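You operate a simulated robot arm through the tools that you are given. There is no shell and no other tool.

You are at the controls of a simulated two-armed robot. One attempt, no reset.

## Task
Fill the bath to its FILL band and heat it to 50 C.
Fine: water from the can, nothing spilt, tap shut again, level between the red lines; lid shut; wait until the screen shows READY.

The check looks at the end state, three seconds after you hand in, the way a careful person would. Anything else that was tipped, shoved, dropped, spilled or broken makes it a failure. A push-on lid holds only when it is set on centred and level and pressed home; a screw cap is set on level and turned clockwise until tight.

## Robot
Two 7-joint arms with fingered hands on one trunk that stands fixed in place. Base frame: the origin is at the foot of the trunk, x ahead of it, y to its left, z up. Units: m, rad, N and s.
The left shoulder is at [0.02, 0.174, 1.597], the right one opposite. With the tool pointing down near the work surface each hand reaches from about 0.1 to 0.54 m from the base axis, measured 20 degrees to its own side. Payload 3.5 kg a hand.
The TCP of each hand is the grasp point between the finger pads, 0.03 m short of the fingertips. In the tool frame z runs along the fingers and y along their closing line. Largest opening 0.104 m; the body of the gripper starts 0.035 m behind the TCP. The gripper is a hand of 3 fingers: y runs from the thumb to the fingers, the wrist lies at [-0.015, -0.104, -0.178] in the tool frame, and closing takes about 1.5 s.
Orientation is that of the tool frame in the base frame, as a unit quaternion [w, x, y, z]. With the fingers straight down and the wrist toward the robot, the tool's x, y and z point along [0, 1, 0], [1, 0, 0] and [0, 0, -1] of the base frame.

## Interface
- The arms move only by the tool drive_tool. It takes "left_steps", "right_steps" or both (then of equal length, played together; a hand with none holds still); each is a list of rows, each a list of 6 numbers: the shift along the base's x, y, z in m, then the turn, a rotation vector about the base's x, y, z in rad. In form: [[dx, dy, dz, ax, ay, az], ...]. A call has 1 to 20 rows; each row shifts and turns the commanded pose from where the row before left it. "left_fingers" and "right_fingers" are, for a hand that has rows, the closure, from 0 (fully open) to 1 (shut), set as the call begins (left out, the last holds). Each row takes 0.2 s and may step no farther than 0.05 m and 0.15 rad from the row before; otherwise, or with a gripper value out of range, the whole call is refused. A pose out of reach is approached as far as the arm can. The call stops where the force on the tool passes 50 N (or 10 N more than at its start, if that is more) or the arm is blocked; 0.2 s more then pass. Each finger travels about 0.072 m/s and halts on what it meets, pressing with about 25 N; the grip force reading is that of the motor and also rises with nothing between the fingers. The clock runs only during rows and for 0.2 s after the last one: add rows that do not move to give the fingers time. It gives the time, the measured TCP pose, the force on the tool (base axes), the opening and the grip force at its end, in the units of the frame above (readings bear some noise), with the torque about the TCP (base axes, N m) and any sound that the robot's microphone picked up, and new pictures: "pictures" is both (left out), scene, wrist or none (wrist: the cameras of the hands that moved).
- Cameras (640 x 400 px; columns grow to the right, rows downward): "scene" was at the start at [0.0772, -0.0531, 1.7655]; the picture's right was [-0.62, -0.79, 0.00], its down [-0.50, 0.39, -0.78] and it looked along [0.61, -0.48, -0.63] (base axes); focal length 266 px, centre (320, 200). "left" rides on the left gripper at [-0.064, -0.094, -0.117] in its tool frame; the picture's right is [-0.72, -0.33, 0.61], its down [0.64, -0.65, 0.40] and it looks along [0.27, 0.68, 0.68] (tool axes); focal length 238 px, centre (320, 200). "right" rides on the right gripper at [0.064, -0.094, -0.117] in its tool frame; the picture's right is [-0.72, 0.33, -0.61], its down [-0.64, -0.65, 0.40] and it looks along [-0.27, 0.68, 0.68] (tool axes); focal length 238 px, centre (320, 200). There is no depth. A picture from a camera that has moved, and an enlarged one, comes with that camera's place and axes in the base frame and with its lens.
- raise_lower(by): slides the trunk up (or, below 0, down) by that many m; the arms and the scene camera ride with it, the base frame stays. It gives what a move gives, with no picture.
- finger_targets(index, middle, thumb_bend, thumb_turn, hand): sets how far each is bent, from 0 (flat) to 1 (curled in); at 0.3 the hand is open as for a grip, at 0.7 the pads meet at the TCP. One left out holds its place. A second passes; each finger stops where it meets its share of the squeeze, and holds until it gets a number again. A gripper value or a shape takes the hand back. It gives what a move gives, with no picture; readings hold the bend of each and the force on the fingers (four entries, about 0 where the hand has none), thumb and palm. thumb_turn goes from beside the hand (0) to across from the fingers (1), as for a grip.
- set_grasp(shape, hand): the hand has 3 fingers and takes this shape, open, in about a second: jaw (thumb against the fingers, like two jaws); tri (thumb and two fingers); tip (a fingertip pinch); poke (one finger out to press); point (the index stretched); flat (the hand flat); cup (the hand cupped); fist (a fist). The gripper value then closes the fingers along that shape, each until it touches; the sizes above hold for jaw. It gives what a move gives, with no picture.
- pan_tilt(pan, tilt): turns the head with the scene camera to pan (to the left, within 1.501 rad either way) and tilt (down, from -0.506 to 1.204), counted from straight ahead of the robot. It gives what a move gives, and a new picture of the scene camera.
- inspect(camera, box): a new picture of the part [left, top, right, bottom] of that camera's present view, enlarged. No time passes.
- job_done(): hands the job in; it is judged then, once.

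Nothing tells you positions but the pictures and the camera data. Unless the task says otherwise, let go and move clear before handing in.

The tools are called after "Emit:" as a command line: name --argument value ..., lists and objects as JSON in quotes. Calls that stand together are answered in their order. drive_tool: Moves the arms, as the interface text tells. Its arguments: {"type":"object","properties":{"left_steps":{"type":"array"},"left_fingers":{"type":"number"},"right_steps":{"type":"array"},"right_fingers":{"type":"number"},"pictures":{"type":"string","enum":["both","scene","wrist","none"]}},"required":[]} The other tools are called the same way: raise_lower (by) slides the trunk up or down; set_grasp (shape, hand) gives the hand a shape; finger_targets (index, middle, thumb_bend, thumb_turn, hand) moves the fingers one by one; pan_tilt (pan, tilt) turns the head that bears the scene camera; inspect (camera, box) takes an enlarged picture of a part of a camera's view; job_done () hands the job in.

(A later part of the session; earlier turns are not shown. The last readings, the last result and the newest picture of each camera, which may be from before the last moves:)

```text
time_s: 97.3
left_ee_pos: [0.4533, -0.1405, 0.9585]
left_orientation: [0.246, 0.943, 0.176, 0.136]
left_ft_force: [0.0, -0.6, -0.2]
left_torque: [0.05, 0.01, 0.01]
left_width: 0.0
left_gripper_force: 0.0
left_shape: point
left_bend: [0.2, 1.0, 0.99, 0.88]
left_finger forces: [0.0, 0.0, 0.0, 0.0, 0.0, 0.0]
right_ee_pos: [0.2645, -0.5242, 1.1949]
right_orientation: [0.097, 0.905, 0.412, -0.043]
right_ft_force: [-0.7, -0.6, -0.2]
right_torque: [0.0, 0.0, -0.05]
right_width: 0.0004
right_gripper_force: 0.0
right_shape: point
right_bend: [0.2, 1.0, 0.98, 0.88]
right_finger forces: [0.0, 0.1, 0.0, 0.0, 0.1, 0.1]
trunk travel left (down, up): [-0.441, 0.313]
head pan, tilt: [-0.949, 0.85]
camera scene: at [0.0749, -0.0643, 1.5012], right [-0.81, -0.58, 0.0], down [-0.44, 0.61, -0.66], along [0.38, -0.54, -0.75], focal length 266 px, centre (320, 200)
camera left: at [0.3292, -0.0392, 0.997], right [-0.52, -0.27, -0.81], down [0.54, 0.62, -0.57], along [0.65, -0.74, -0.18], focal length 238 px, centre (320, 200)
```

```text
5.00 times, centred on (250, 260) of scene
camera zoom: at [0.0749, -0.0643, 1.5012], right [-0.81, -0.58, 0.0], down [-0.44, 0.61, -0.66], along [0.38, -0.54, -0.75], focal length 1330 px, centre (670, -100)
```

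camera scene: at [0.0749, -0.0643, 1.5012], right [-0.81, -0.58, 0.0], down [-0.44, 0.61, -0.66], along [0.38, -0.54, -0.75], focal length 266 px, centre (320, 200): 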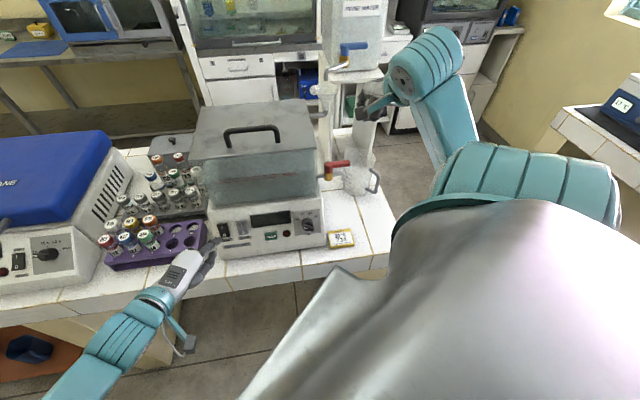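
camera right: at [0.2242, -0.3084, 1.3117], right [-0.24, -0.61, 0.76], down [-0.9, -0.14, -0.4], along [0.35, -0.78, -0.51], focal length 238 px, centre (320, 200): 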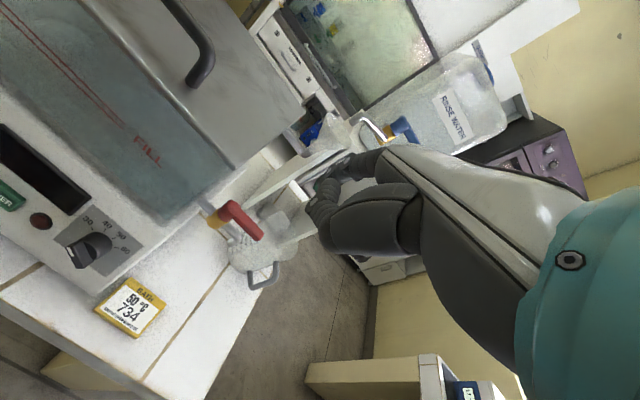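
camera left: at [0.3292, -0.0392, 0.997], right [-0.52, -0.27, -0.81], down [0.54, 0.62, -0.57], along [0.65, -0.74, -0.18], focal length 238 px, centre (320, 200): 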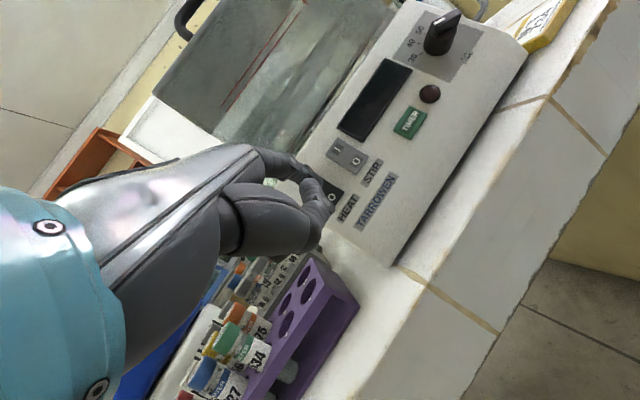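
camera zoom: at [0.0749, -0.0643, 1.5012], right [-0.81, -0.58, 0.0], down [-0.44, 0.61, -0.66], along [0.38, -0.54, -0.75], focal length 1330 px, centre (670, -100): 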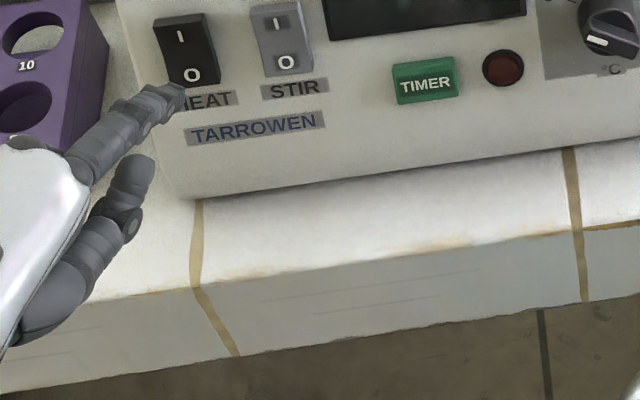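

Good, closer view. I realign (tip needs about 13 mm up the panel, then 23 mm forward) and approach.

Emit:
drive_tool --left_steps '[[0.005, -0.0035, 0.0134, 0, 0, 0], [0.006, -0.0056, -0.0038, 0, 0, 0], [0.005, -0.0046, -0.0032, 0, 0, 0]]' --pictures "none"

Emit:
inspect --camera "scene" --box '[205, 210, 265, 260]'

Emit:
inspect --camera "left" --box '[250, 120, 410, 240]'

```text
time_s: 98.1
left_ee_pos: [0.4683, -0.1543, 0.9646]
left_orientation: [0.246, 0.943, 0.175, 0.136]
left_ft_force: [0.3, -0.5, -0.7]
left_torque: [0.01, -0.02, -0.01]
left_width: 0.0
left_gripper_force: 0.1
left_shape: point
left_bend: [0.2, 1.0, 0.99, 0.88]
left_finger forces: [0.1, 0.0, 0.0, 0.1, 0.0, 0.0]
right_ee_pos: [0.2636, -0.5246, 1.1957]
right_orientation: [0.099, 0.904, 0.413, -0.043]
right_ft_force: [-0.5, -0.6, 0.1]
right_torque: [0.0, 0.02, 0.02]
right_width: 0.0
right_gripper_force: 0.0
right_shape: point
right_bend: [0.2, 1.0, 0.98, 0.88]
right_finger forces: [0.0, 0.0, 0.2, 0.0, 0.0, 0.0]
trunk travel left (down, up): [-0.441, 0.313]
head pan, tilt: [-0.949, 0.85]
```

```text
8.00 times, centred on (235, 235) of scene
camera zoom: at [0.0748, -0.064, 1.5012], right [-0.81, -0.58, 0.0], down [-0.44, 0.61, -0.66], along [0.38, -0.54, -0.75], focal length 2128 px, centre (1000, -80)
```

zoom: 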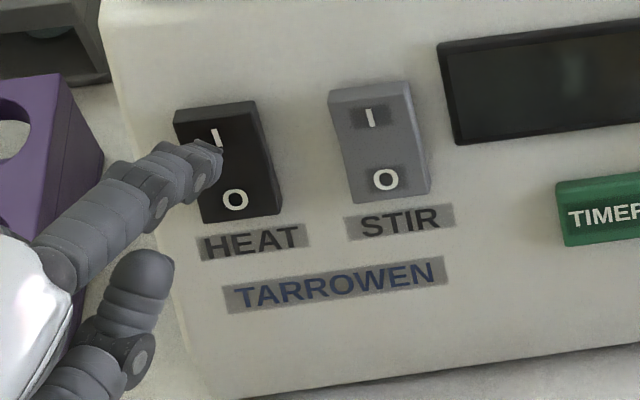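

```text
3.33 times, centred on (330, 180) of left
camera zoom: at [0.3446, -0.0537, 1.0035], right [-0.52, -0.27, -0.81], down [0.54, 0.62, -0.57], along [0.65, -0.74, -0.18], focal length 794 px, centre (287, 267)
```

zoom: 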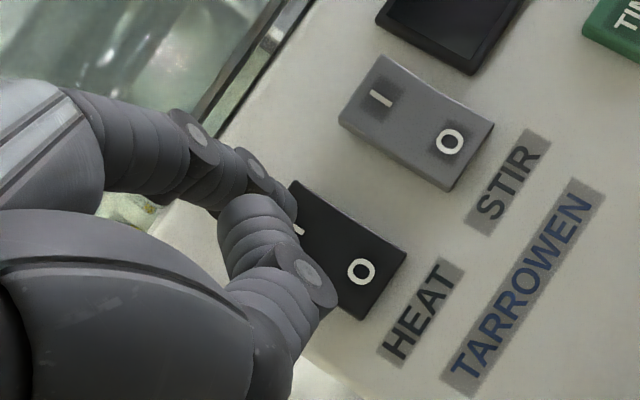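

Emit:
drive_tool --left_steps '[[0.0027, -0.0025, -0.0017, 0, 0, 0], [0.0027, -0.0025, -0.0017, 0, 0, 0], [0.0027, -0.0025, -0.0017, 0, 0, 0]]' --pictures "none"

Emit:
inspect --camera "scene" --box '[205, 210, 265, 260]'

```text
time_s: 98.9
left_ee_pos: [0.4771, -0.161, 0.9603]
left_orientation: [0.247, 0.944, 0.174, 0.136]
left_ft_force: [0.4, 0.1, 0.1]
left_torque: [-0.03, -0.02, -0.05]
left_width: 0.0
left_gripper_force: 0.0
left_shape: point
left_bend: [0.2, 1.0, 0.99, 0.88]
left_finger forces: [1.1, 0.0, 0.0, 0.0, 0.1, 0.0]
right_ee_pos: [0.2632, -0.5253, 1.1964]
right_orientation: [0.098, 0.905, 0.412, -0.043]
right_ft_force: [-0.6, 0.9, 0.1]
right_torque: [0.0, 0.0, -0.02]
right_width: 0.0
right_gripper_force: 0.1
right_shape: point
right_bend: [0.2, 1.0, 0.98, 0.88]
right_finger forces: [0.0, 0.1, 0.0, 0.1, 0.0, 0.1]
trunk travel left (down, up): [-0.441, 0.313]
head pan, tilt: [-0.949, 0.85]
```

```text
8.00 times, centred on (235, 235) of scene
camera zoom: at [0.0745, -0.0636, 1.5013], right [-0.81, -0.58, 0.0], down [-0.44, 0.61, -0.66], along [0.38, -0.54, -0.75], focal length 2128 px, centre (1000, -80)
```

zoom: 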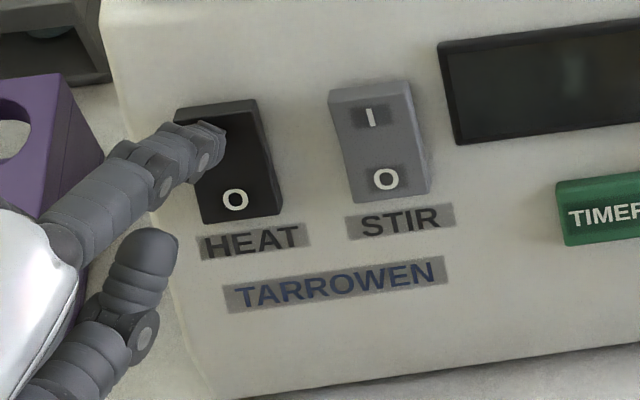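

The index now reads contact (1.1 N) on the "I" half. I press a few millimetres more.

Emit:
drive_tool --left_steps '[[0.002, -0.0019, -0.0013, 0, 0, 0], [0.002, -0.0019, -0.0013, 0, 0, 0], [0.002, -0.0019, -0.0013, 0, 0, 0]]' --pictures "none"

Emit:
inspect --camera "scene" --box '[205, 205, 325, 275]'

```text
time_s: 99.7
left_ee_pos: [0.48, -0.1641, 0.959]
left_orientation: [0.251, 0.942, 0.174, 0.137]
left_ft_force: [-17.9, 27.4, 21.1]
left_torque: [-1.74, -0.53, -0.83]
left_width: 0.0961
left_gripper_force: 0.0
left_shape: point
left_bend: [0.2, 1.0, 0.99, 0.88]
left_finger forces: [37.6, 0.0, 0.0, 0.0, 0.1, 0.0]
right_ee_pos: [0.2599, -0.5213, 1.1983]
right_orientation: [0.101, 0.905, 0.412, -0.041]
right_ft_force: [-1.1, -0.5, 0.6]
right_torque: [0.01, -0.01, -0.01]
right_width: 0.0
right_gripper_force: 0.1
right_shape: point
right_bend: [0.2, 1.0, 0.98, 0.88]
right_finger forces: [0.0, 0.0, 0.1, 0.0, 0.0, 0.1]
trunk travel left (down, up): [-0.441, 0.313]
head pan, tilt: [-0.949, 0.85]
```

```text
5.33 times, centred on (265, 240) of scene
camera zoom: at [0.0704, -0.0592, 1.5019], right [-0.81, -0.58, 0.0], down [-0.44, 0.61, -0.66], along [0.39, -0.54, -0.75], focal length 1418 px, centre (613, -13)
```

zoom: 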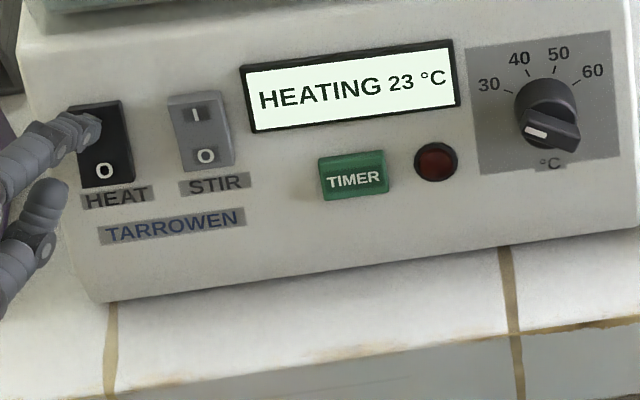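

The display lights up: "HEATING 23 °C". Now I back the finger off and move it over to the dial, stopping short of it to calibrate.

Emit:
drive_tool --left_steps '[[-0.011, 0.0103, 0.007, 0, 0, 0], [-0.011, 0.0103, 0.007, 0, 0, 0], [-0.011, 0.0103, 0.007, 0, 0, 0], [-0.0333, -0.0221, -0.0066, 0, 0, 0], [-0.0333, -0.0221, -0.0066, 0, 0, 0], [-0.0333, -0.0221, -0.0066, 0, 0, 0], [-0.0333, -0.0221, -0.0066, 0, 0, 0], [-0.0333, -0.0221, -0.0066, 0, 0, 0]]' --pictures "both"

Emit:
inspect --camera "scene" --box '[260, 200, 340, 260]'

Emit:
inspect --camera "left" --box '[240, 80, 480, 280]'

Emit:
inspect --camera "scene" --box '[205, 205, 325, 275]'

```text
time_s: 101.5
left_ee_pos: [0.3857, -0.2142, 0.9618]
left_orientation: [0.246, 0.947, 0.166, 0.123]
left_ft_force: [-0.5, 0.0, 1.0]
left_torque: [0.01, -0.04, -0.02]
left_width: 0.0961
left_gripper_force: 0.0
left_shape: point
left_bend: [0.2, 1.0, 0.99, 0.88]
left_finger forces: [0.0, 0.0, 0.0, 0.0, 0.0, 0.0]
left hand out of reach, approached as far as the arm can: row 5, 6, 7, 8
right_ee_pos: [0.263, -0.5263, 1.1955]
right_orientation: [0.097, 0.905, 0.411, -0.042]
right_ft_force: [0.4, 0.8, 0.0]
right_torque: [0.0, 0.0, 0.01]
right_width: 0.0
right_gripper_force: 0.0
right_shape: point
right_bend: [0.2, 1.0, 0.98, 0.88]
right_finger forces: [0.1, 0.1, 0.0, 0.1, 0.0, 0.0]
trunk travel left (down, up): [-0.441, 0.313]
head pan, tilt: [-0.949, 0.85]
camera scene: at [0.0744, -0.0645, 1.5012], right [-0.81, -0.58, 0.0], down [-0.44, 0.61, -0.66], along [0.38, -0.54, -0.75], focal length 266 px, centre (320, 200)
camera left: at [0.2655, -0.1108, 1.0027], right [-0.55, -0.26, -0.8], down [0.55, 0.61, -0.58], along [0.63, -0.75, -0.19], focal length 238 px, centre (320, 200)
```

scene: 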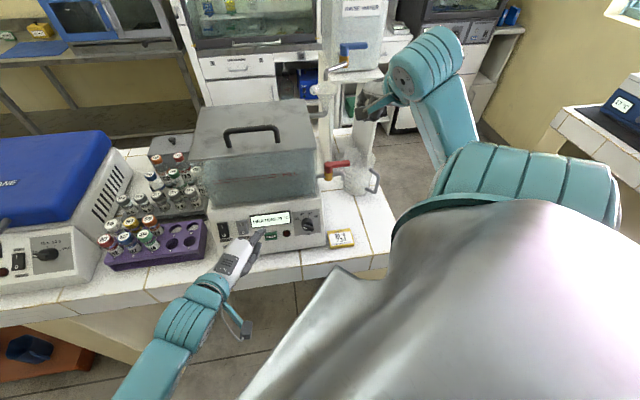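
left: 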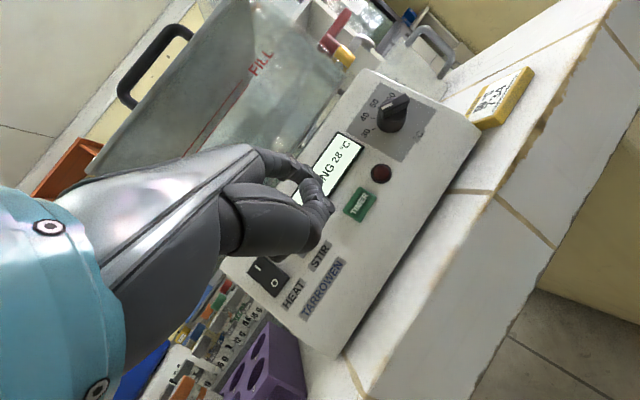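

```text
6.67 times, centred on (300, 230) of scene
camera zoom: at [0.0744, -0.0645, 1.5012], right [-0.81, -0.58, 0.0], down [-0.44, 0.61, -0.66], along [0.38, -0.54, -0.75], focal length 1773 px, centre (453, 0)
```

zoom: 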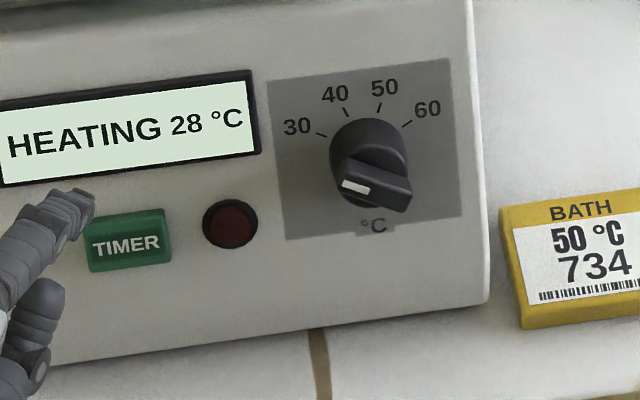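

```text
2.00 times, centred on (360, 180) of left
camera zoom: at [0.2655, -0.1108, 1.0027], right [-0.55, -0.26, -0.8], down [0.55, 0.61, -0.58], along [0.63, -0.75, -0.19], focal length 477 px, centre (240, 240)
```

zoom: 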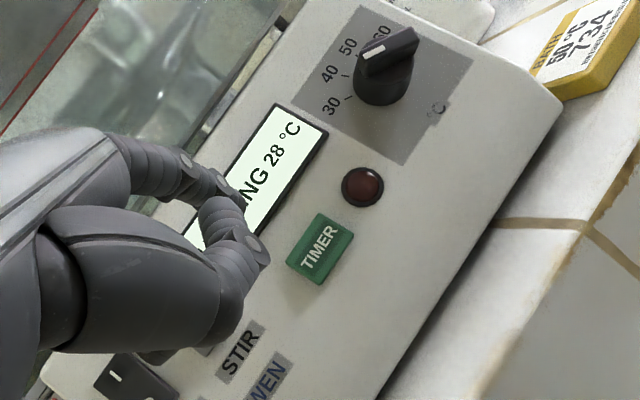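

```text
5.33 times, centred on (265, 240) of scene
camera zoom: at [0.0744, -0.0645, 1.5012], right [-0.81, -0.58, 0.0], down [-0.44, 0.61, -0.66], along [0.38, -0.54, -0.75], focal length 1418 px, centre (613, -13)
```

zoom: 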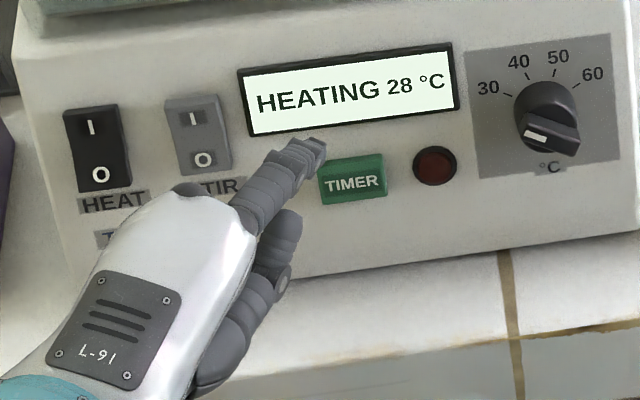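

Heating runs fast (28 °C already). The left arm couldn't cross far enough with this yaw, so I turn the hand about 20° further clockwise (viewed from above) while moving toward the dial.

Emit:
drive_tool --left_steps '[[-0.01, -0.008, -0.004, 0, 0, -0.117], [-0.02, -0.01, -0.006, 0, 0, -0.117], [-0.02, -0.01, -0.006, 0, 0, -0.117], [-0.019, -0.011, -0.005, 0, 0, 0]]' --pictures "both"

Emit:
inspect --camera "scene" --box '[240, 195, 340, 265]'

Emit:
inspect --camera "left" --box '[240, 80, 480, 280]'

```text
time_s: 102.5
left_ee_pos: [0.3146, -0.256, 0.9407]
left_orientation: [0.265, 0.96, 0.007, 0.091]
left_ft_force: [-0.5, 0.1, 0.9]
left_torque: [0.03, 0.02, 0.0]
left_width: 0.096
left_gripper_force: 0.1
left_shape: point
left_bend: [0.2, 1.0, 0.99, 0.88]
left_finger forces: [0.1, 0.0, 0.0, 0.1, 0.1, 0.0]
right_ee_pos: [0.2618, -0.5257, 1.1953]
right_orientation: [0.099, 0.905, 0.412, -0.043]
right_ft_force: [-0.3, 0.3, 0.0]
right_torque: [0.0, -0.03, -0.03]
right_width: 0.0
right_gripper_force: 0.0
right_shape: point
right_bend: [0.2, 1.0, 0.98, 0.88]
right_finger forces: [0.0, 0.0, 0.1, 0.0, 0.1, 0.0]
trunk travel left (down, up): [-0.441, 0.313]
head pan, tilt: [-0.949, 0.85]
camera scene: at [0.074, -0.0637, 1.5013], right [-0.81, -0.58, 0.0], down [-0.44, 0.61, -0.66], along [0.38, -0.54, -0.75], focal length 266 px, centre (320, 200)
camera left: at [0.2335, -0.119, 0.9798], right [-0.59, -0.08, -0.81], down [0.73, 0.39, -0.56], along [0.36, -0.92, -0.17], focal length 238 px, centre (320, 200)
```

scene: 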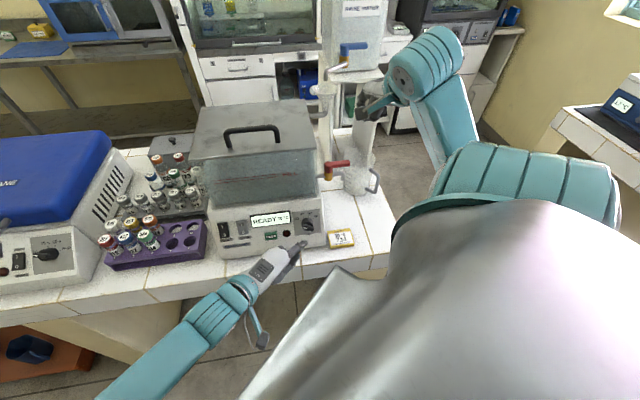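
left: 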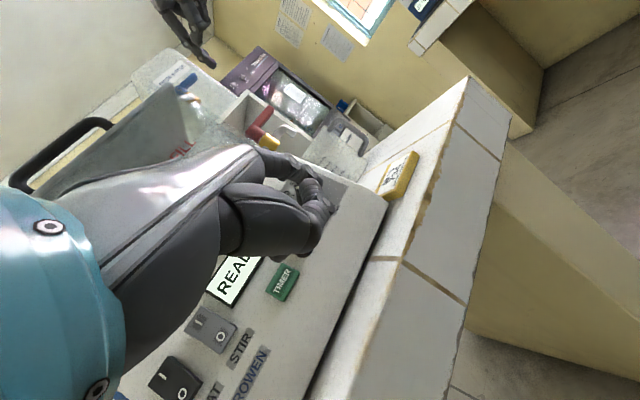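

```text
5.71 times, centred on (290, 230) of scene
camera zoom: at [0.074, -0.0637, 1.5013], right [-0.81, -0.58, 0.0], down [-0.44, 0.61, -0.66], along [0.38, -0.54, -0.75], focal length 1520 px, centre (491, 29)
```

zoom: 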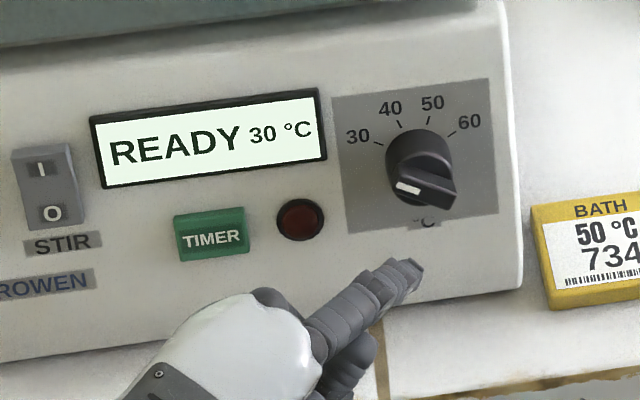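

```text
2.00 times, centred on (360, 180) of left
camera zoom: at [0.2335, -0.119, 0.9798], right [-0.59, -0.08, -0.81], down [0.73, 0.39, -0.56], along [0.36, -0.92, -0.17], focal length 477 px, centre (240, 240)
```

zoom: 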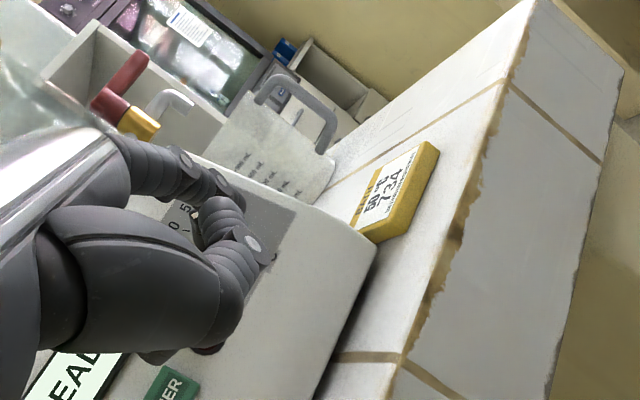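

The display now says READY at 30 °C – the dial is at 30, as read. The fingertip is at about 9 mm left, 19 mm below and 60 mm in front of the dial axis, matching prediction; I move in to just beside the fin, below its marked end.

Emit:
drive_tool --left_steps '[[0.0087, -0.0061, -0.0038, 0, 0, 0], [0.0087, -0.0061, -0.0038, 0, 0, 0], [0.0087, -0.0061, -0.0038, 0, 0, 0]]' --pictures "none"

Emit:
inspect --camera "scene" --box '[270, 205, 330, 245]'

Emit:
inspect --camera "left" --box '[270, 120, 390, 220]'

Emit:
inspect --camera "right" --box '[0, 100, 320, 300]'

```text
time_s: 103.3
left_ee_pos: [0.3413, -0.2735, 0.9289]
left_orientation: [0.266, 0.96, 0.007, 0.09]
left_ft_force: [0.3, 0.9, 0.2]
left_torque: [0.0, -0.01, 0.02]
left_width: 0.096
left_gripper_force: 0.1
left_shape: point
left_bend: [0.2, 1.0, 0.99, 0.88]
left_finger forces: [0.0, 0.0, 0.1, 0.0, 0.0, 0.0]
right_ee_pos: [0.2637, -0.5267, 1.1947]
right_orientation: [0.099, 0.905, 0.411, -0.043]
right_ft_force: [-0.9, -0.4, 0.0]
right_torque: [0.0, -0.01, 0.03]
right_width: 0.0
right_gripper_force: 0.1
right_shape: point
right_bend: [0.2, 1.0, 0.98, 0.88]
right_finger forces: [0.0, 0.0, 0.1, 0.0, 0.1, 0.0]
trunk travel left (down, up): [-0.441, 0.313]
head pan, tilt: [-0.949, 0.85]
```

```text
10.00 times, centred on (300, 225) of scene
camera zoom: at [0.0746, -0.0642, 1.5012], right [-0.81, -0.58, 0.0], down [-0.44, 0.61, -0.66], along [0.38, -0.54, -0.75], focal length 2660 px, centre (520, -50)
```

zoom: 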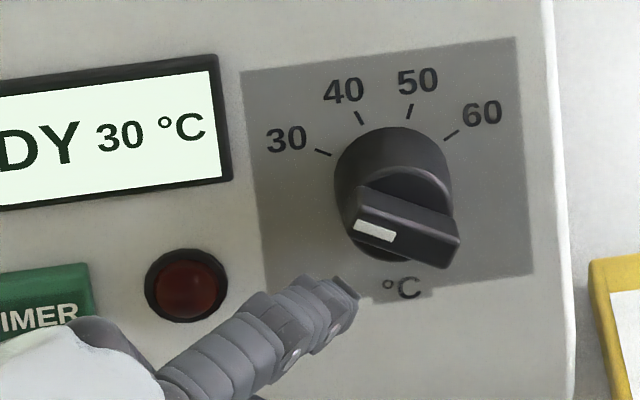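

```text
4.00 times, centred on (330, 170) of left
camera zoom: at [0.2602, -0.1367, 0.9679], right [-0.59, -0.08, -0.81], down [0.72, 0.4, -0.57], along [0.36, -0.92, -0.18], focal length 953 px, centre (280, 320)
```

zoom: 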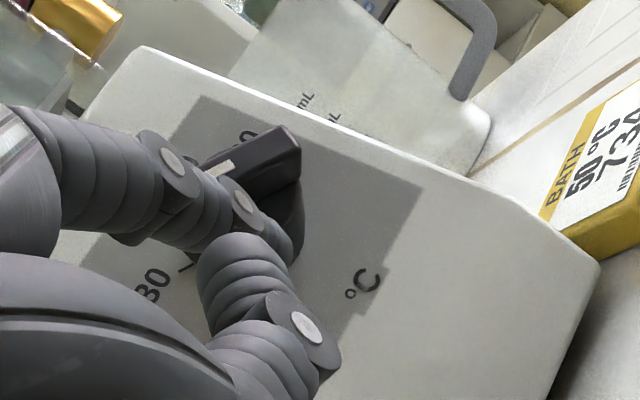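

```text
2.00 times, centred on (160, 200) of right
camera zoom: at [0.2337, -0.3935, 1.287], right [-0.23, -0.61, 0.76], down [-0.91, -0.14, -0.39], along [0.34, -0.78, -0.52], focal length 477 px, centre (640, 200)
```

zoom: 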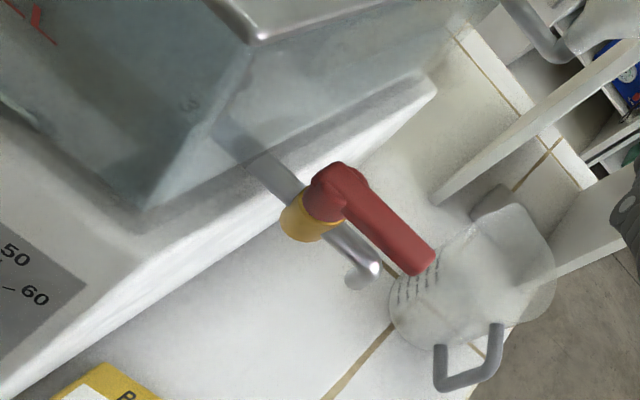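

The tip sits just left of and below the fin's marked end. I push upward along the panel in small steps and check the knob.

Emit:
drive_tool --left_steps '[[-0.0002, -0.004, 0.0054, 0, 0, 0], [0.0015, -0.0015, 0.0045, 0, 0, 0]]' --pictures "none"

Emit:
inspect --camera "scene" --box '[270, 205, 330, 245]'

```text
time_s: 103.9
left_ee_pos: [0.3427, -0.2777, 0.9398]
left_orientation: [0.267, 0.959, 0.008, 0.091]
left_ft_force: [-0.1, 0.3, -0.2]
left_torque: [0.03, -0.03, -0.01]
left_width: 0.096
left_gripper_force: 0.1
left_shape: point
left_bend: [0.2, 1.0, 0.99, 0.88]
left_finger forces: [0.0, 0.0, 0.0, 0.1, 0.0, 0.1]
right_ee_pos: [0.2633, -0.5238, 1.1955]
right_orientation: [0.099, 0.905, 0.412, -0.043]
right_ft_force: [0.4, -1.1, -0.3]
right_torque: [0.02, -0.03, -0.01]
right_width: 0.0
right_gripper_force: 0.0
right_shape: point
right_bend: [0.2, 1.0, 0.98, 0.88]
right_finger forces: [0.1, 0.0, 0.0, 0.0, 0.1, 0.0]
trunk travel left (down, up): [-0.441, 0.313]
head pan, tilt: [-0.949, 0.85]
```

```text
10.00 times, centred on (300, 225) of scene
camera zoom: at [0.0747, -0.0635, 1.5012], right [-0.81, -0.58, 0.0], down [-0.44, 0.61, -0.66], along [0.38, -0.54, -0.75], focal length 2660 px, centre (520, -50)
```

zoom: 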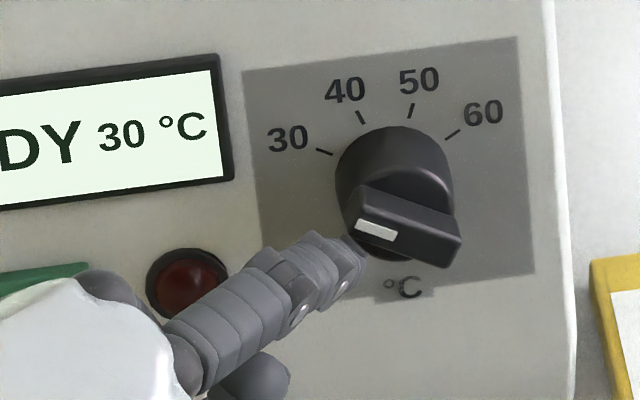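

Emit:
drive_tool --left_steps '[[0.0012, -0.0012, 0.0036, 0, 0, 0], [0.0012, -0.0012, 0.0036, 0, 0, 0]]' --pictures "none"

Emit:
inspect --camera "scene" --box '[270, 205, 330, 245]'

```text
time_s: 104.5
left_ee_pos: [0.3464, -0.2811, 0.9464]
left_orientation: [0.266, 0.96, 0.007, 0.09]
left_ft_force: [0.5, 0.6, -0.1]
left_torque: [0.01, 0.01, 0.02]
left_width: 0.096
left_gripper_force: 0.0
left_shape: point
left_bend: [0.2, 1.0, 0.99, 0.88]
left_finger forces: [1.2, 0.0, 0.0, 0.1, 0.0, 0.0]
right_ee_pos: [0.2639, -0.5255, 1.196]
right_orientation: [0.099, 0.905, 0.412, -0.043]
right_ft_force: [-0.1, -1.0, -0.5]
right_torque: [0.0, 0.01, 0.01]
right_width: 0.0
right_gripper_force: 0.0
right_shape: point
right_bend: [0.2, 1.0, 0.98, 0.88]
right_finger forces: [0.0, 0.0, 0.0, 0.1, 0.0, 0.0]
trunk travel left (down, up): [-0.441, 0.313]
head pan, tilt: [-0.949, 0.85]
```

```text
10.00 times, centred on (300, 225) of scene
camera zoom: at [0.0747, -0.0637, 1.5012], right [-0.81, -0.58, 0.0], down [-0.44, 0.61, -0.66], along [0.38, -0.54, -0.75], focal length 2660 px, centre (520, -50)
```

zoom: 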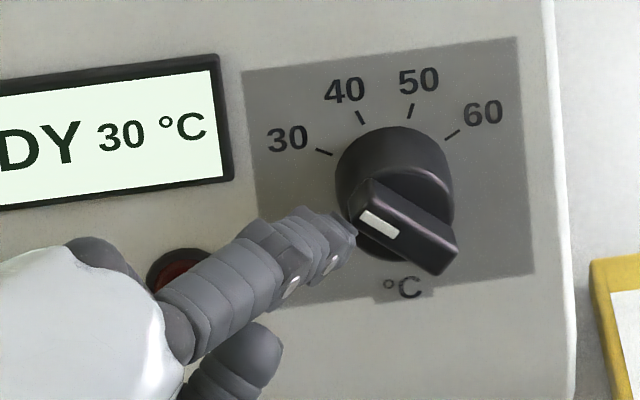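

The knob is turning (about −44° now). I continue pushing up and slightly right along the arc.

Emit:
drive_tool --left_steps '[[0.0003, -0.0022, 0.0035, 0, 0, 0], [-0.0005, -0.0024, 0.0027, 0, 0, 0]]' --pictures "none"

Emit:
inspect --camera "scene" --box '[270, 205, 330, 245]'

```text
time_s: 105.1
left_ee_pos: [0.3465, -0.284, 0.9528]
left_orientation: [0.266, 0.96, 0.008, 0.092]
left_ft_force: [0.0, -0.6, -0.4]
left_torque: [0.02, 0.0, 0.01]
left_width: 0.0958
left_gripper_force: 0.1
left_shape: point
left_bend: [0.2, 1.0, 0.99, 0.88]
left_finger forces: [0.9, 0.0, 0.1, 0.0, 0.0, 0.0]
right_ee_pos: [0.264, -0.5247, 1.1963]
right_orientation: [0.099, 0.905, 0.412, -0.043]
right_ft_force: [1.5, 0.4, 0.1]
right_torque: [0.0, 0.01, 0.01]
right_width: 0.0001
right_gripper_force: 0.1
right_shape: point
right_bend: [0.2, 1.0, 0.98, 0.88]
right_finger forces: [0.1, 0.1, 0.0, 0.1, 0.1, 0.0]
trunk travel left (down, up): [-0.441, 0.313]
head pan, tilt: [-0.949, 0.85]
```

```text
10.00 times, centred on (300, 225) of scene
camera zoom: at [0.0748, -0.0636, 1.5012], right [-0.81, -0.58, 0.0], down [-0.44, 0.61, -0.66], along [0.38, -0.54, -0.75], focal length 2660 px, centre (520, -50)
```

zoom: 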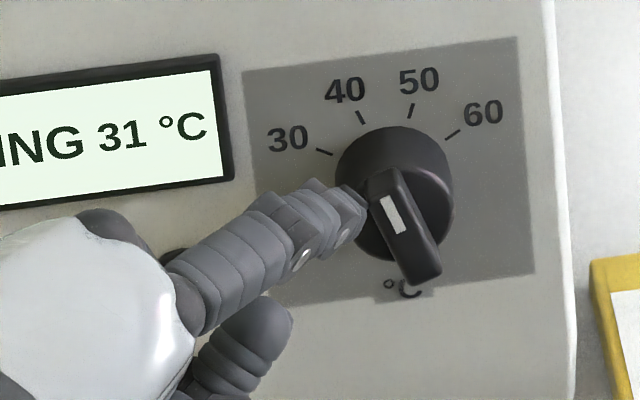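

The pointer is at about −12° (≈42 °C). I push on: 50 is at +19°.

Emit:
drive_tool --left_steps '[[-0.0012, -0.003, 0.0025, 0, 0, 0]]' --pictures "none"

Emit:
inspect --camera "scene" --box '[270, 205, 330, 245]'

```text
time_s: 105.5
left_ee_pos: [0.3459, -0.2891, 0.9557]
left_orientation: [0.265, 0.96, 0.007, 0.091]
left_ft_force: [-0.3, 2.0, 0.1]
left_torque: [0.02, -0.01, 0.04]
left_width: 0.0958
left_gripper_force: 0.1
left_shape: point
left_bend: [0.2, 1.0, 0.99, 0.88]
left_finger forces: [0.6, 0.1, 0.0, 0.0, 0.1, 0.1]
right_ee_pos: [0.2634, -0.5247, 1.1956]
right_orientation: [0.098, 0.905, 0.412, -0.044]
right_ft_force: [0.1, -0.8, 0.2]
right_torque: [0.01, 0.03, -0.01]
right_width: 0.0
right_gripper_force: 0.0
right_shape: point
right_bend: [0.2, 1.0, 0.98, 0.88]
right_finger forces: [0.0, 0.0, 0.1, 0.0, 0.0, 0.0]
trunk travel left (down, up): [-0.441, 0.313]
head pan, tilt: [-0.949, 0.85]
```

```text
10.00 times, centred on (300, 225) of scene
camera zoom: at [0.0747, -0.0639, 1.5012], right [-0.81, -0.58, 0.0], down [-0.44, 0.61, -0.66], along [0.38, -0.54, -0.75], focal length 2660 px, centre (520, -50)
```

zoom: 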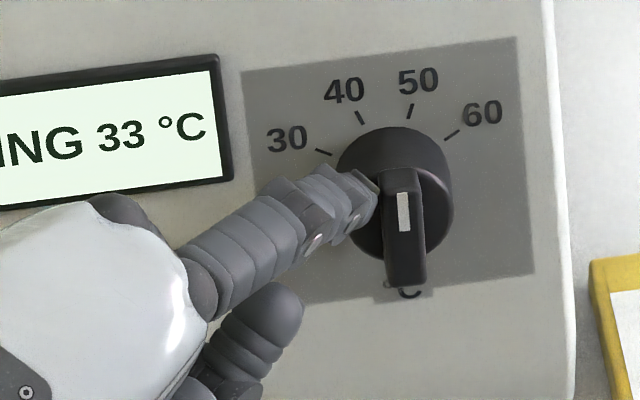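

The pointer is at about +3° (≈46 °C). One more equal step should bring it to 50.

Emit:
drive_tool --left_steps '[[-0.0019, -0.003, 0.0016, 0, 0, 0]]' --pictures "none"

Emit:
inspect --camera "scene" --box '[270, 205, 330, 245]'

```text
time_s: 105.9
left_ee_pos: [0.3426, -0.291, 0.9581]
left_orientation: [0.266, 0.96, 0.007, 0.091]
left_ft_force: [0.2, 1.4, 0.5]
left_torque: [-0.02, -0.01, 0.02]
left_width: 0.0959
left_gripper_force: 0.0
left_shape: point
left_bend: [0.2, 1.0, 0.99, 0.88]
left_finger forces: [0.5, 0.1, 0.0, 0.1, 0.0, 0.0]
right_ee_pos: [0.2631, -0.5255, 1.1948]
right_orientation: [0.098, 0.905, 0.412, -0.043]
right_ft_force: [0.7, -0.7, -0.1]
right_torque: [0.05, -0.01, 0.01]
right_width: 0.0002
right_gripper_force: 0.0
right_shape: point
right_bend: [0.2, 1.0, 0.98, 0.88]
right_finger forces: [0.1, 0.1, 0.0, 0.0, 0.0, 0.0]
trunk travel left (down, up): [-0.441, 0.313]
head pan, tilt: [-0.949, 0.85]
```

```text
10.00 times, centred on (300, 225) of scene
camera zoom: at [0.0745, -0.0639, 1.5012], right [-0.81, -0.58, 0.0], down [-0.44, 0.61, -0.66], along [0.38, -0.54, -0.75], focal length 2660 px, centre (520, -50)
```

zoom: 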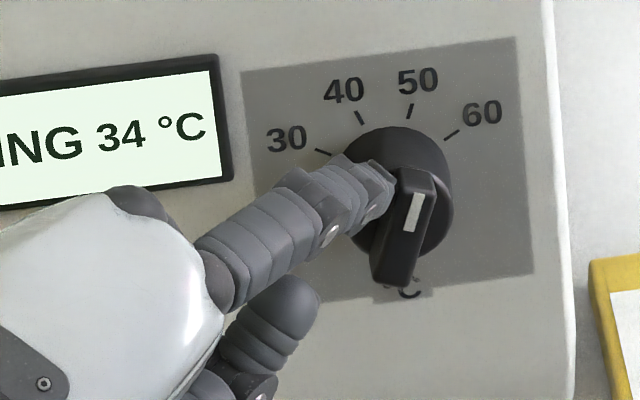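

Close to 50 now. I zoom in to measure the pointer angle precisely.

Emit:
inspect --camera "scene" --box '[292, 208, 324, 236]'

Emit:
inspect --camera "left" --box '[270, 110, 390, 210]'

```text
14.29 times, centred on (308, 222) of scene
camera zoom: at [0.0745, -0.0639, 1.5012], right [-0.81, -0.58, 0.0], down [-0.44, 0.61, -0.66], along [0.38, -0.54, -0.75], focal length 3799 px, centre (491, -114)
```

zoom: 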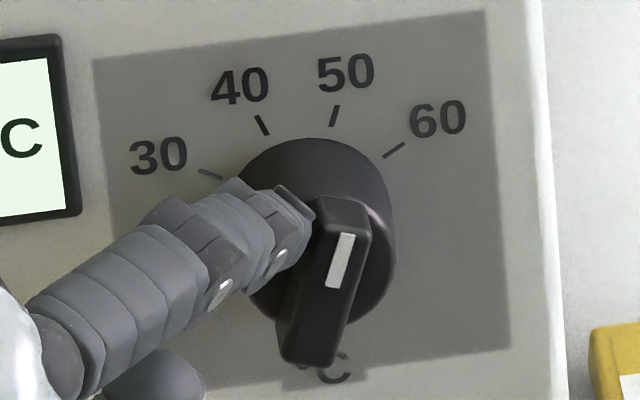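

```text
4.00 times, centred on (330, 160) of left
camera zoom: at [0.2615, -0.1548, 0.9955], right [-0.59, -0.08, -0.81], down [0.72, 0.39, -0.57], along [0.36, -0.92, -0.17], focal length 953 px, centre (280, 360)
```

zoom: 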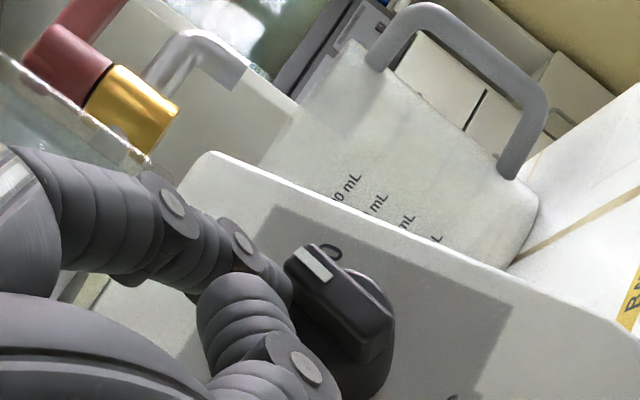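

The pointer reads about 16–17° versus the 50 tick at about 20° (≈49 °C). I nudge it about 1 mm more.

Emit:
drive_tool --left_steps '[[-0.0006, -0.0008, 0.0002, 0, 0, 0]]' --pictures "none"

Emit:
inspect --camera "scene" --box '[292, 208, 324, 236]'

```text
time_s: 106.3
left_ee_pos: [0.3425, -0.292, 0.9577]
left_orientation: [0.266, 0.96, 0.008, 0.092]
left_ft_force: [0.4, 0.7, 1.1]
left_torque: [-0.04, -0.02, 0.01]
left_width: 0.0961
left_gripper_force: 0.1
left_shape: point
left_bend: [0.2, 1.0, 0.99, 0.88]
left_finger forces: [1.2, 0.0, 0.1, 0.1, 0.0, 0.1]
right_ee_pos: [0.2627, -0.5244, 1.195]
right_orientation: [0.099, 0.905, 0.412, -0.042]
right_ft_force: [0.4, -0.5, -0.4]
right_torque: [0.0, 0.02, -0.01]
right_width: 0.0
right_gripper_force: 0.0
right_shape: point
right_bend: [0.2, 1.0, 0.98, 0.88]
right_finger forces: [0.0, 0.1, 0.0, 0.1, 0.0, 0.1]
trunk travel left (down, up): [-0.441, 0.313]
head pan, tilt: [-0.949, 0.85]
```

```text
14.29 times, centred on (308, 222) of scene
camera zoom: at [0.0747, -0.0637, 1.5012], right [-0.81, -0.58, 0.0], down [-0.44, 0.61, -0.66], along [0.38, -0.54, -0.75], focal length 3799 px, centre (491, -114)
```

zoom: 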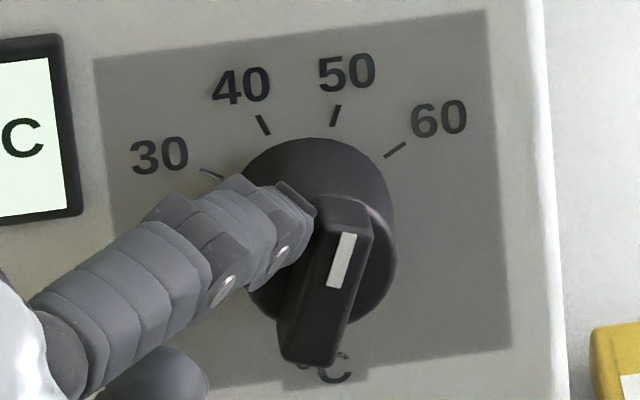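

Emit:
drive_tool --left_steps '[[-0.0008, -0.0011, 0.0003, 0, 0, 0]]' --pictures "none"

Emit:
inspect --camera "scene" --box '[292, 208, 324, 236]'

```text
time_s: 106.7
left_ee_pos: [0.3421, -0.2937, 0.9565]
left_orientation: [0.267, 0.96, 0.008, 0.091]
left_ft_force: [2.1, 0.6, 0.9]
left_torque: [-0.05, 0.05, 0.08]
left_width: 0.0958
left_gripper_force: 0.1
left_shape: point
left_bend: [0.2, 1.0, 0.99, 0.88]
left_finger forces: [1.9, 0.0, 0.0, 0.0, 0.0, 0.0]
right_ee_pos: [0.2625, -0.5236, 1.196]
right_orientation: [0.098, 0.905, 0.412, -0.043]
right_ft_force: [0.2, 0.7, 0.1]
right_torque: [-0.01, -0.01, 0.0]
right_width: 0.0002
right_gripper_force: 0.0
right_shape: point
right_bend: [0.2, 1.0, 0.98, 0.88]
right_finger forces: [0.0, 0.0, 0.0, 0.1, 0.0, 0.0]
trunk travel left (down, up): [-0.441, 0.313]
head pan, tilt: [-0.949, 0.85]
```

```text
14.29 times, centred on (308, 222) of scene
camera zoom: at [0.0748, -0.0635, 1.5012], right [-0.81, -0.58, 0.0], down [-0.44, 0.61, -0.66], along [0.38, -0.54, -0.75], focal length 3799 px, centre (491, -114)
```

zoom: 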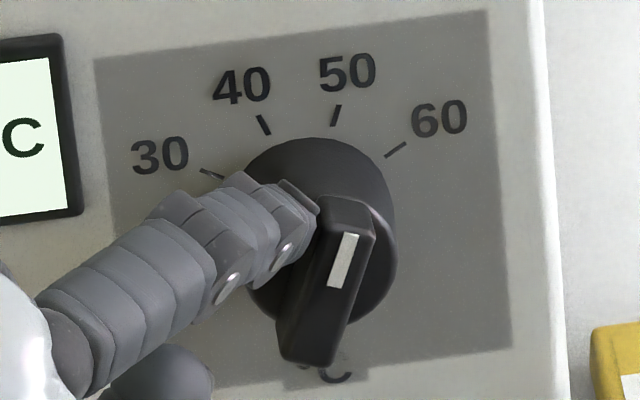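

The pointer is now within about 1–2° of the 50 tick. I move the finger a little away and let it heat, to see what temperature it settles at.

Emit:
drive_tool --left_steps '[[0.0041, 0.0044, 0, 0, 0, 0], [0.0041, 0.0044, 0, 0, 0, 0], [0, 0, 0, 0, 0, 0], [0, 0, 0, 0, 0, 0], [0, 0, 0, 0, 0, 0], [0, 0, 0, 0, 0, 0], [0, 0, 0, 0, 0, 0], [0, 0, 0, 0, 0, 0], [0, 0, 0, 0, 0, 0], [0, 0, 0, 0, 0, 0], [0, 0, 0, 0, 0, 0], [0, 0, 0, 0, 0, 0], [0, 0, 0, 0, 0, 0], [0, 0, 0, 0, 0, 0], [0, 0, 0, 0, 0, 0], [0, 0, 0, 0, 0, 0], [0, 0, 0, 0, 0, 0], [0, 0, 0, 0, 0, 0], [0, 0, 0, 0, 0, 0], [0, 0, 0, 0, 0, 0]]' --pictures "none"

Emit:
inspect --camera "scene" --box '[240, 195, 340, 265]'

Emit:
inspect --camera "scene" --box '[292, 208, 324, 236]'

```text
time_s: 110.9
left_ee_pos: [0.3491, -0.2846, 0.9556]
left_orientation: [0.267, 0.96, 0.008, 0.09]
left_ft_force: [0.2, 0.4, 0.7]
left_torque: [-0.02, -0.04, 0.02]
left_width: 0.0958
left_gripper_force: 0.0
left_shape: point
left_bend: [0.2, 1.0, 0.99, 0.88]
left_finger forces: [0.1, 0.1, 0.0, 0.1, 0.1, 0.0]
right_ee_pos: [0.2618, -0.5251, 1.1958]
right_orientation: [0.098, 0.905, 0.411, -0.043]
right_ft_force: [-0.3, -0.3, 0.0]
right_torque: [0.01, 0.01, 0.02]
right_width: 0.0
right_gripper_force: 0.0
right_shape: point
right_bend: [0.2, 1.0, 0.98, 0.88]
right_finger forces: [0.0, 0.0, 0.0, 0.1, 0.0, 0.0]
trunk travel left (down, up): [-0.441, 0.313]
head pan, tilt: [-0.949, 0.85]
```

```text
5.71 times, centred on (290, 230) of scene
camera zoom: at [0.0747, -0.0638, 1.5012], right [-0.81, -0.58, 0.0], down [-0.44, 0.61, -0.66], along [0.38, -0.54, -0.75], focal length 1520 px, centre (491, 29)
```

zoom: 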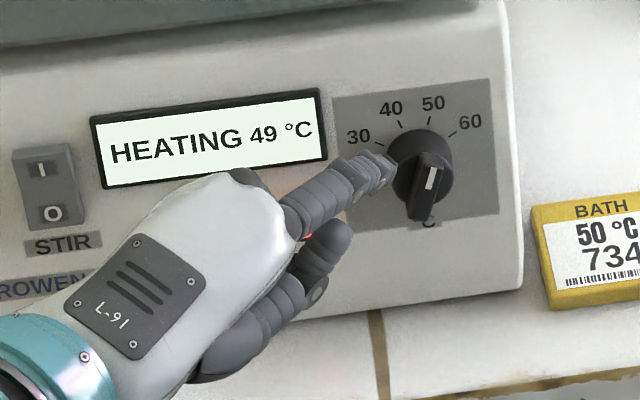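

```text
14.29 times, centred on (308, 222) of scene
camera zoom: at [0.0747, -0.0638, 1.5012], right [-0.81, -0.58, 0.0], down [-0.44, 0.61, -0.66], along [0.38, -0.54, -0.75], focal length 3799 px, centre (491, -114)
```

zoom: 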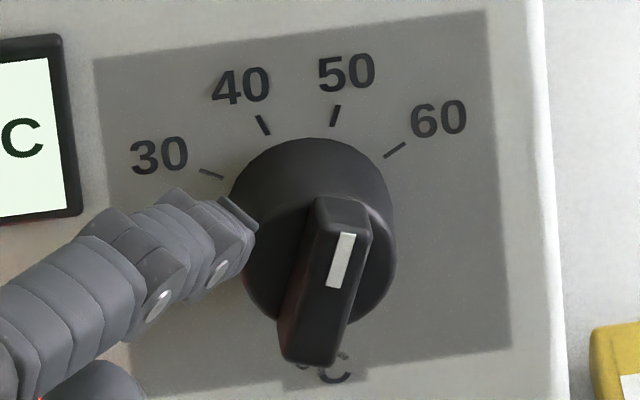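

It's at 49 °C and still heating. I wait a bit more.

Emit:
drive_tool --left_steps '[[0, 0, 0, 0, 0, 0], [0, 0, 0, 0, 0, 0], [0, 0, 0, 0, 0, 0], [0, 0, 0, 0, 0, 0], [0, 0, 0, 0, 0, 0], [0, 0, 0, 0, 0, 0], [0, 0, 0, 0, 0, 0], [0, 0, 0, 0, 0, 0], [0, 0, 0, 0, 0, 0], [0, 0, 0, 0, 0, 0]]' --pictures "none"

Emit:
inspect --camera "scene" --box '[240, 195, 340, 265]'

```text
time_s: 113.1
left_ee_pos: [0.3497, -0.2843, 0.9568]
left_orientation: [0.266, 0.96, 0.007, 0.09]
left_ft_force: [-0.5, -0.1, 0.9]
left_torque: [-0.02, 0.0, 0.01]
left_width: 0.0958
left_gripper_force: 0.1
left_shape: point
left_bend: [0.2, 1.0, 0.99, 0.88]
left_finger forces: [0.0, 0.1, 0.1, 0.0, 0.1, 0.0]
right_ee_pos: [0.2632, -0.5251, 1.1965]
right_orientation: [0.098, 0.905, 0.412, -0.042]
right_ft_force: [0.0, -0.1, 0.1]
right_torque: [0.02, -0.02, 0.02]
right_width: 0.0
right_gripper_force: 0.0
right_shape: point
right_bend: [0.2, 1.0, 0.98, 0.88]
right_finger forces: [0.0, 0.1, 0.0, 0.1, 0.1, 0.0]
trunk travel left (down, up): [-0.441, 0.313]
head pan, tilt: [-0.949, 0.85]
```

```text
5.71 times, centred on (290, 230) of scene
camera zoom: at [0.0747, -0.0638, 1.5012], right [-0.81, -0.58, 0.0], down [-0.44, 0.61, -0.66], along [0.38, -0.54, -0.75], focal length 1520 px, centre (491, 29)
```

zoom: 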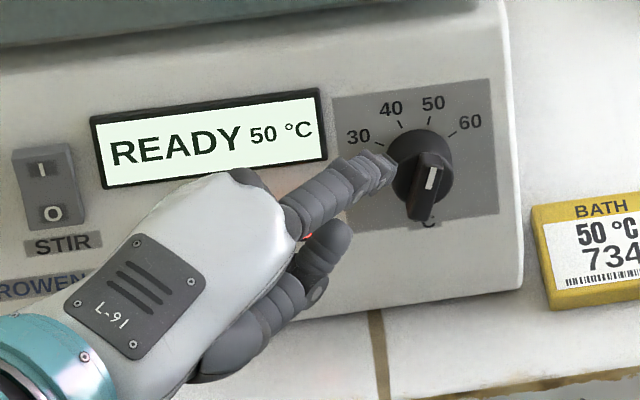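

READY 50 °C. I now withdraw the left hand straight out from the panel and then left/up, clear of everything.

Emit:
drive_tool --left_steps '[[-0.013, 0.013, 0.006, 0, 0, 0], [-0.015, 0.015, 0.01, 0, 0, 0], [0.01, 0.03, 0.02, 0, 0, 0.1], [0.015, 0.03, 0.03, 0, 0, 0.1], [0.01, 0.03, 0.035, 0, 0, 0.1], [0, 0.03, 0.035, 0, 0, 0.05], [0, 0.03, 0.035, 0, 0, 0]]' --pictures "both"

Emit:
inspect --camera "scene" --box '[190, 180, 340, 280]'

Emit:
inspect --camera "scene" --box '[180, 0, 420, 280]'

```text
time_s: 114.7
left_ee_pos: [0.3571, -0.1071, 1.1265]
left_orientation: [0.246, 0.944, 0.174, 0.136]
left_ft_force: [0.1, -0.2, -0.9]
left_torque: [-0.01, -0.02, 0.01]
left_width: 0.096
left_gripper_force: 0.1
left_shape: point
left_bend: [0.2, 1.0, 0.99, 0.88]
left_finger forces: [0.0, 0.0, 0.1, 0.0, 0.0, 0.0]
right_ee_pos: [0.262, -0.5243, 1.197]
right_orientation: [0.098, 0.905, 0.412, -0.043]
right_ft_force: [-0.2, 0.5, 0.1]
right_torque: [0.03, 0.02, -0.03]
right_width: 0.0
right_gripper_force: 0.1
right_shape: point
right_bend: [0.2, 1.0, 0.98, 0.88]
right_finger forces: [0.0, 0.1, 0.0, 0.0, 0.1, 0.0]
trunk travel left (down, up): [-0.441, 0.313]
head pan, tilt: [-0.949, 0.85]
camera scene: at [0.0745, -0.063, 1.5013], right [-0.81, -0.58, 0.0], down [-0.44, 0.61, -0.66], along [0.38, -0.54, -0.75], focal length 266 px, centre (320, 200)
camera left: at [0.233, -0.0058, 1.1648], right [-0.52, -0.27, -0.81], down [0.54, 0.62, -0.57], along [0.65, -0.74, -0.18], focal length 238 px, centre (320, 200)
```

scene: 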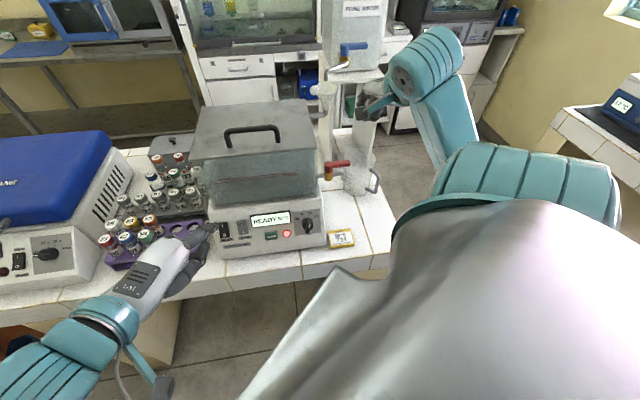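
left: 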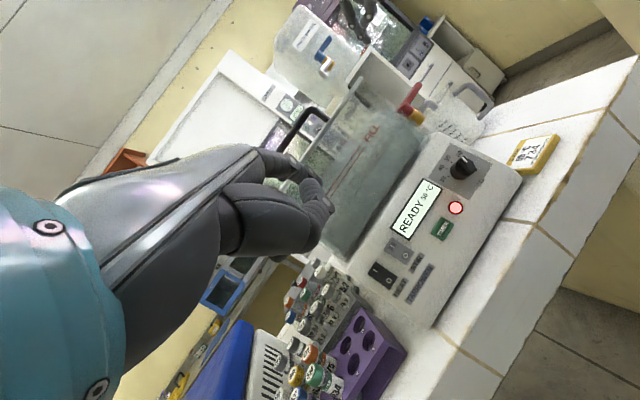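

```text
4.00 times, centred on (265, 230) of scene
camera zoom: at [0.0745, -0.063, 1.5013], right [-0.81, -0.58, 0.0], down [-0.44, 0.61, -0.66], along [0.38, -0.54, -0.75], focal length 1064 px, centre (540, 80)
```

zoom: 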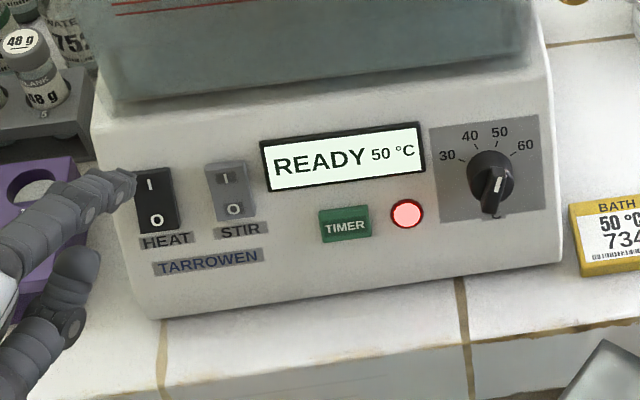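

```text
1.43 times, centred on (300, 140) of scene
camera zoom: at [0.0745, -0.063, 1.5013], right [-0.81, -0.58, 0.0], down [-0.44, 0.61, -0.66], along [0.38, -0.54, -0.75], focal length 380 px, centre (349, 286)
```

zoom: 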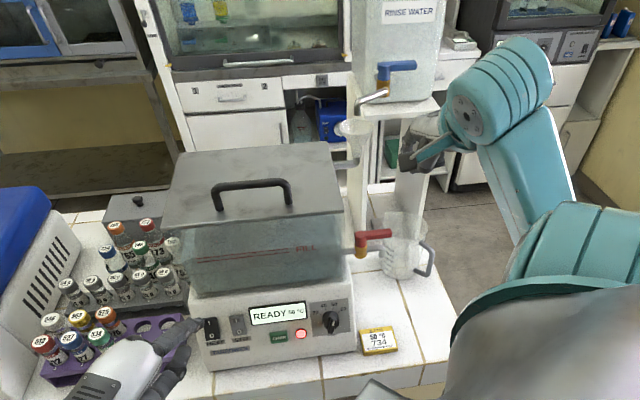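

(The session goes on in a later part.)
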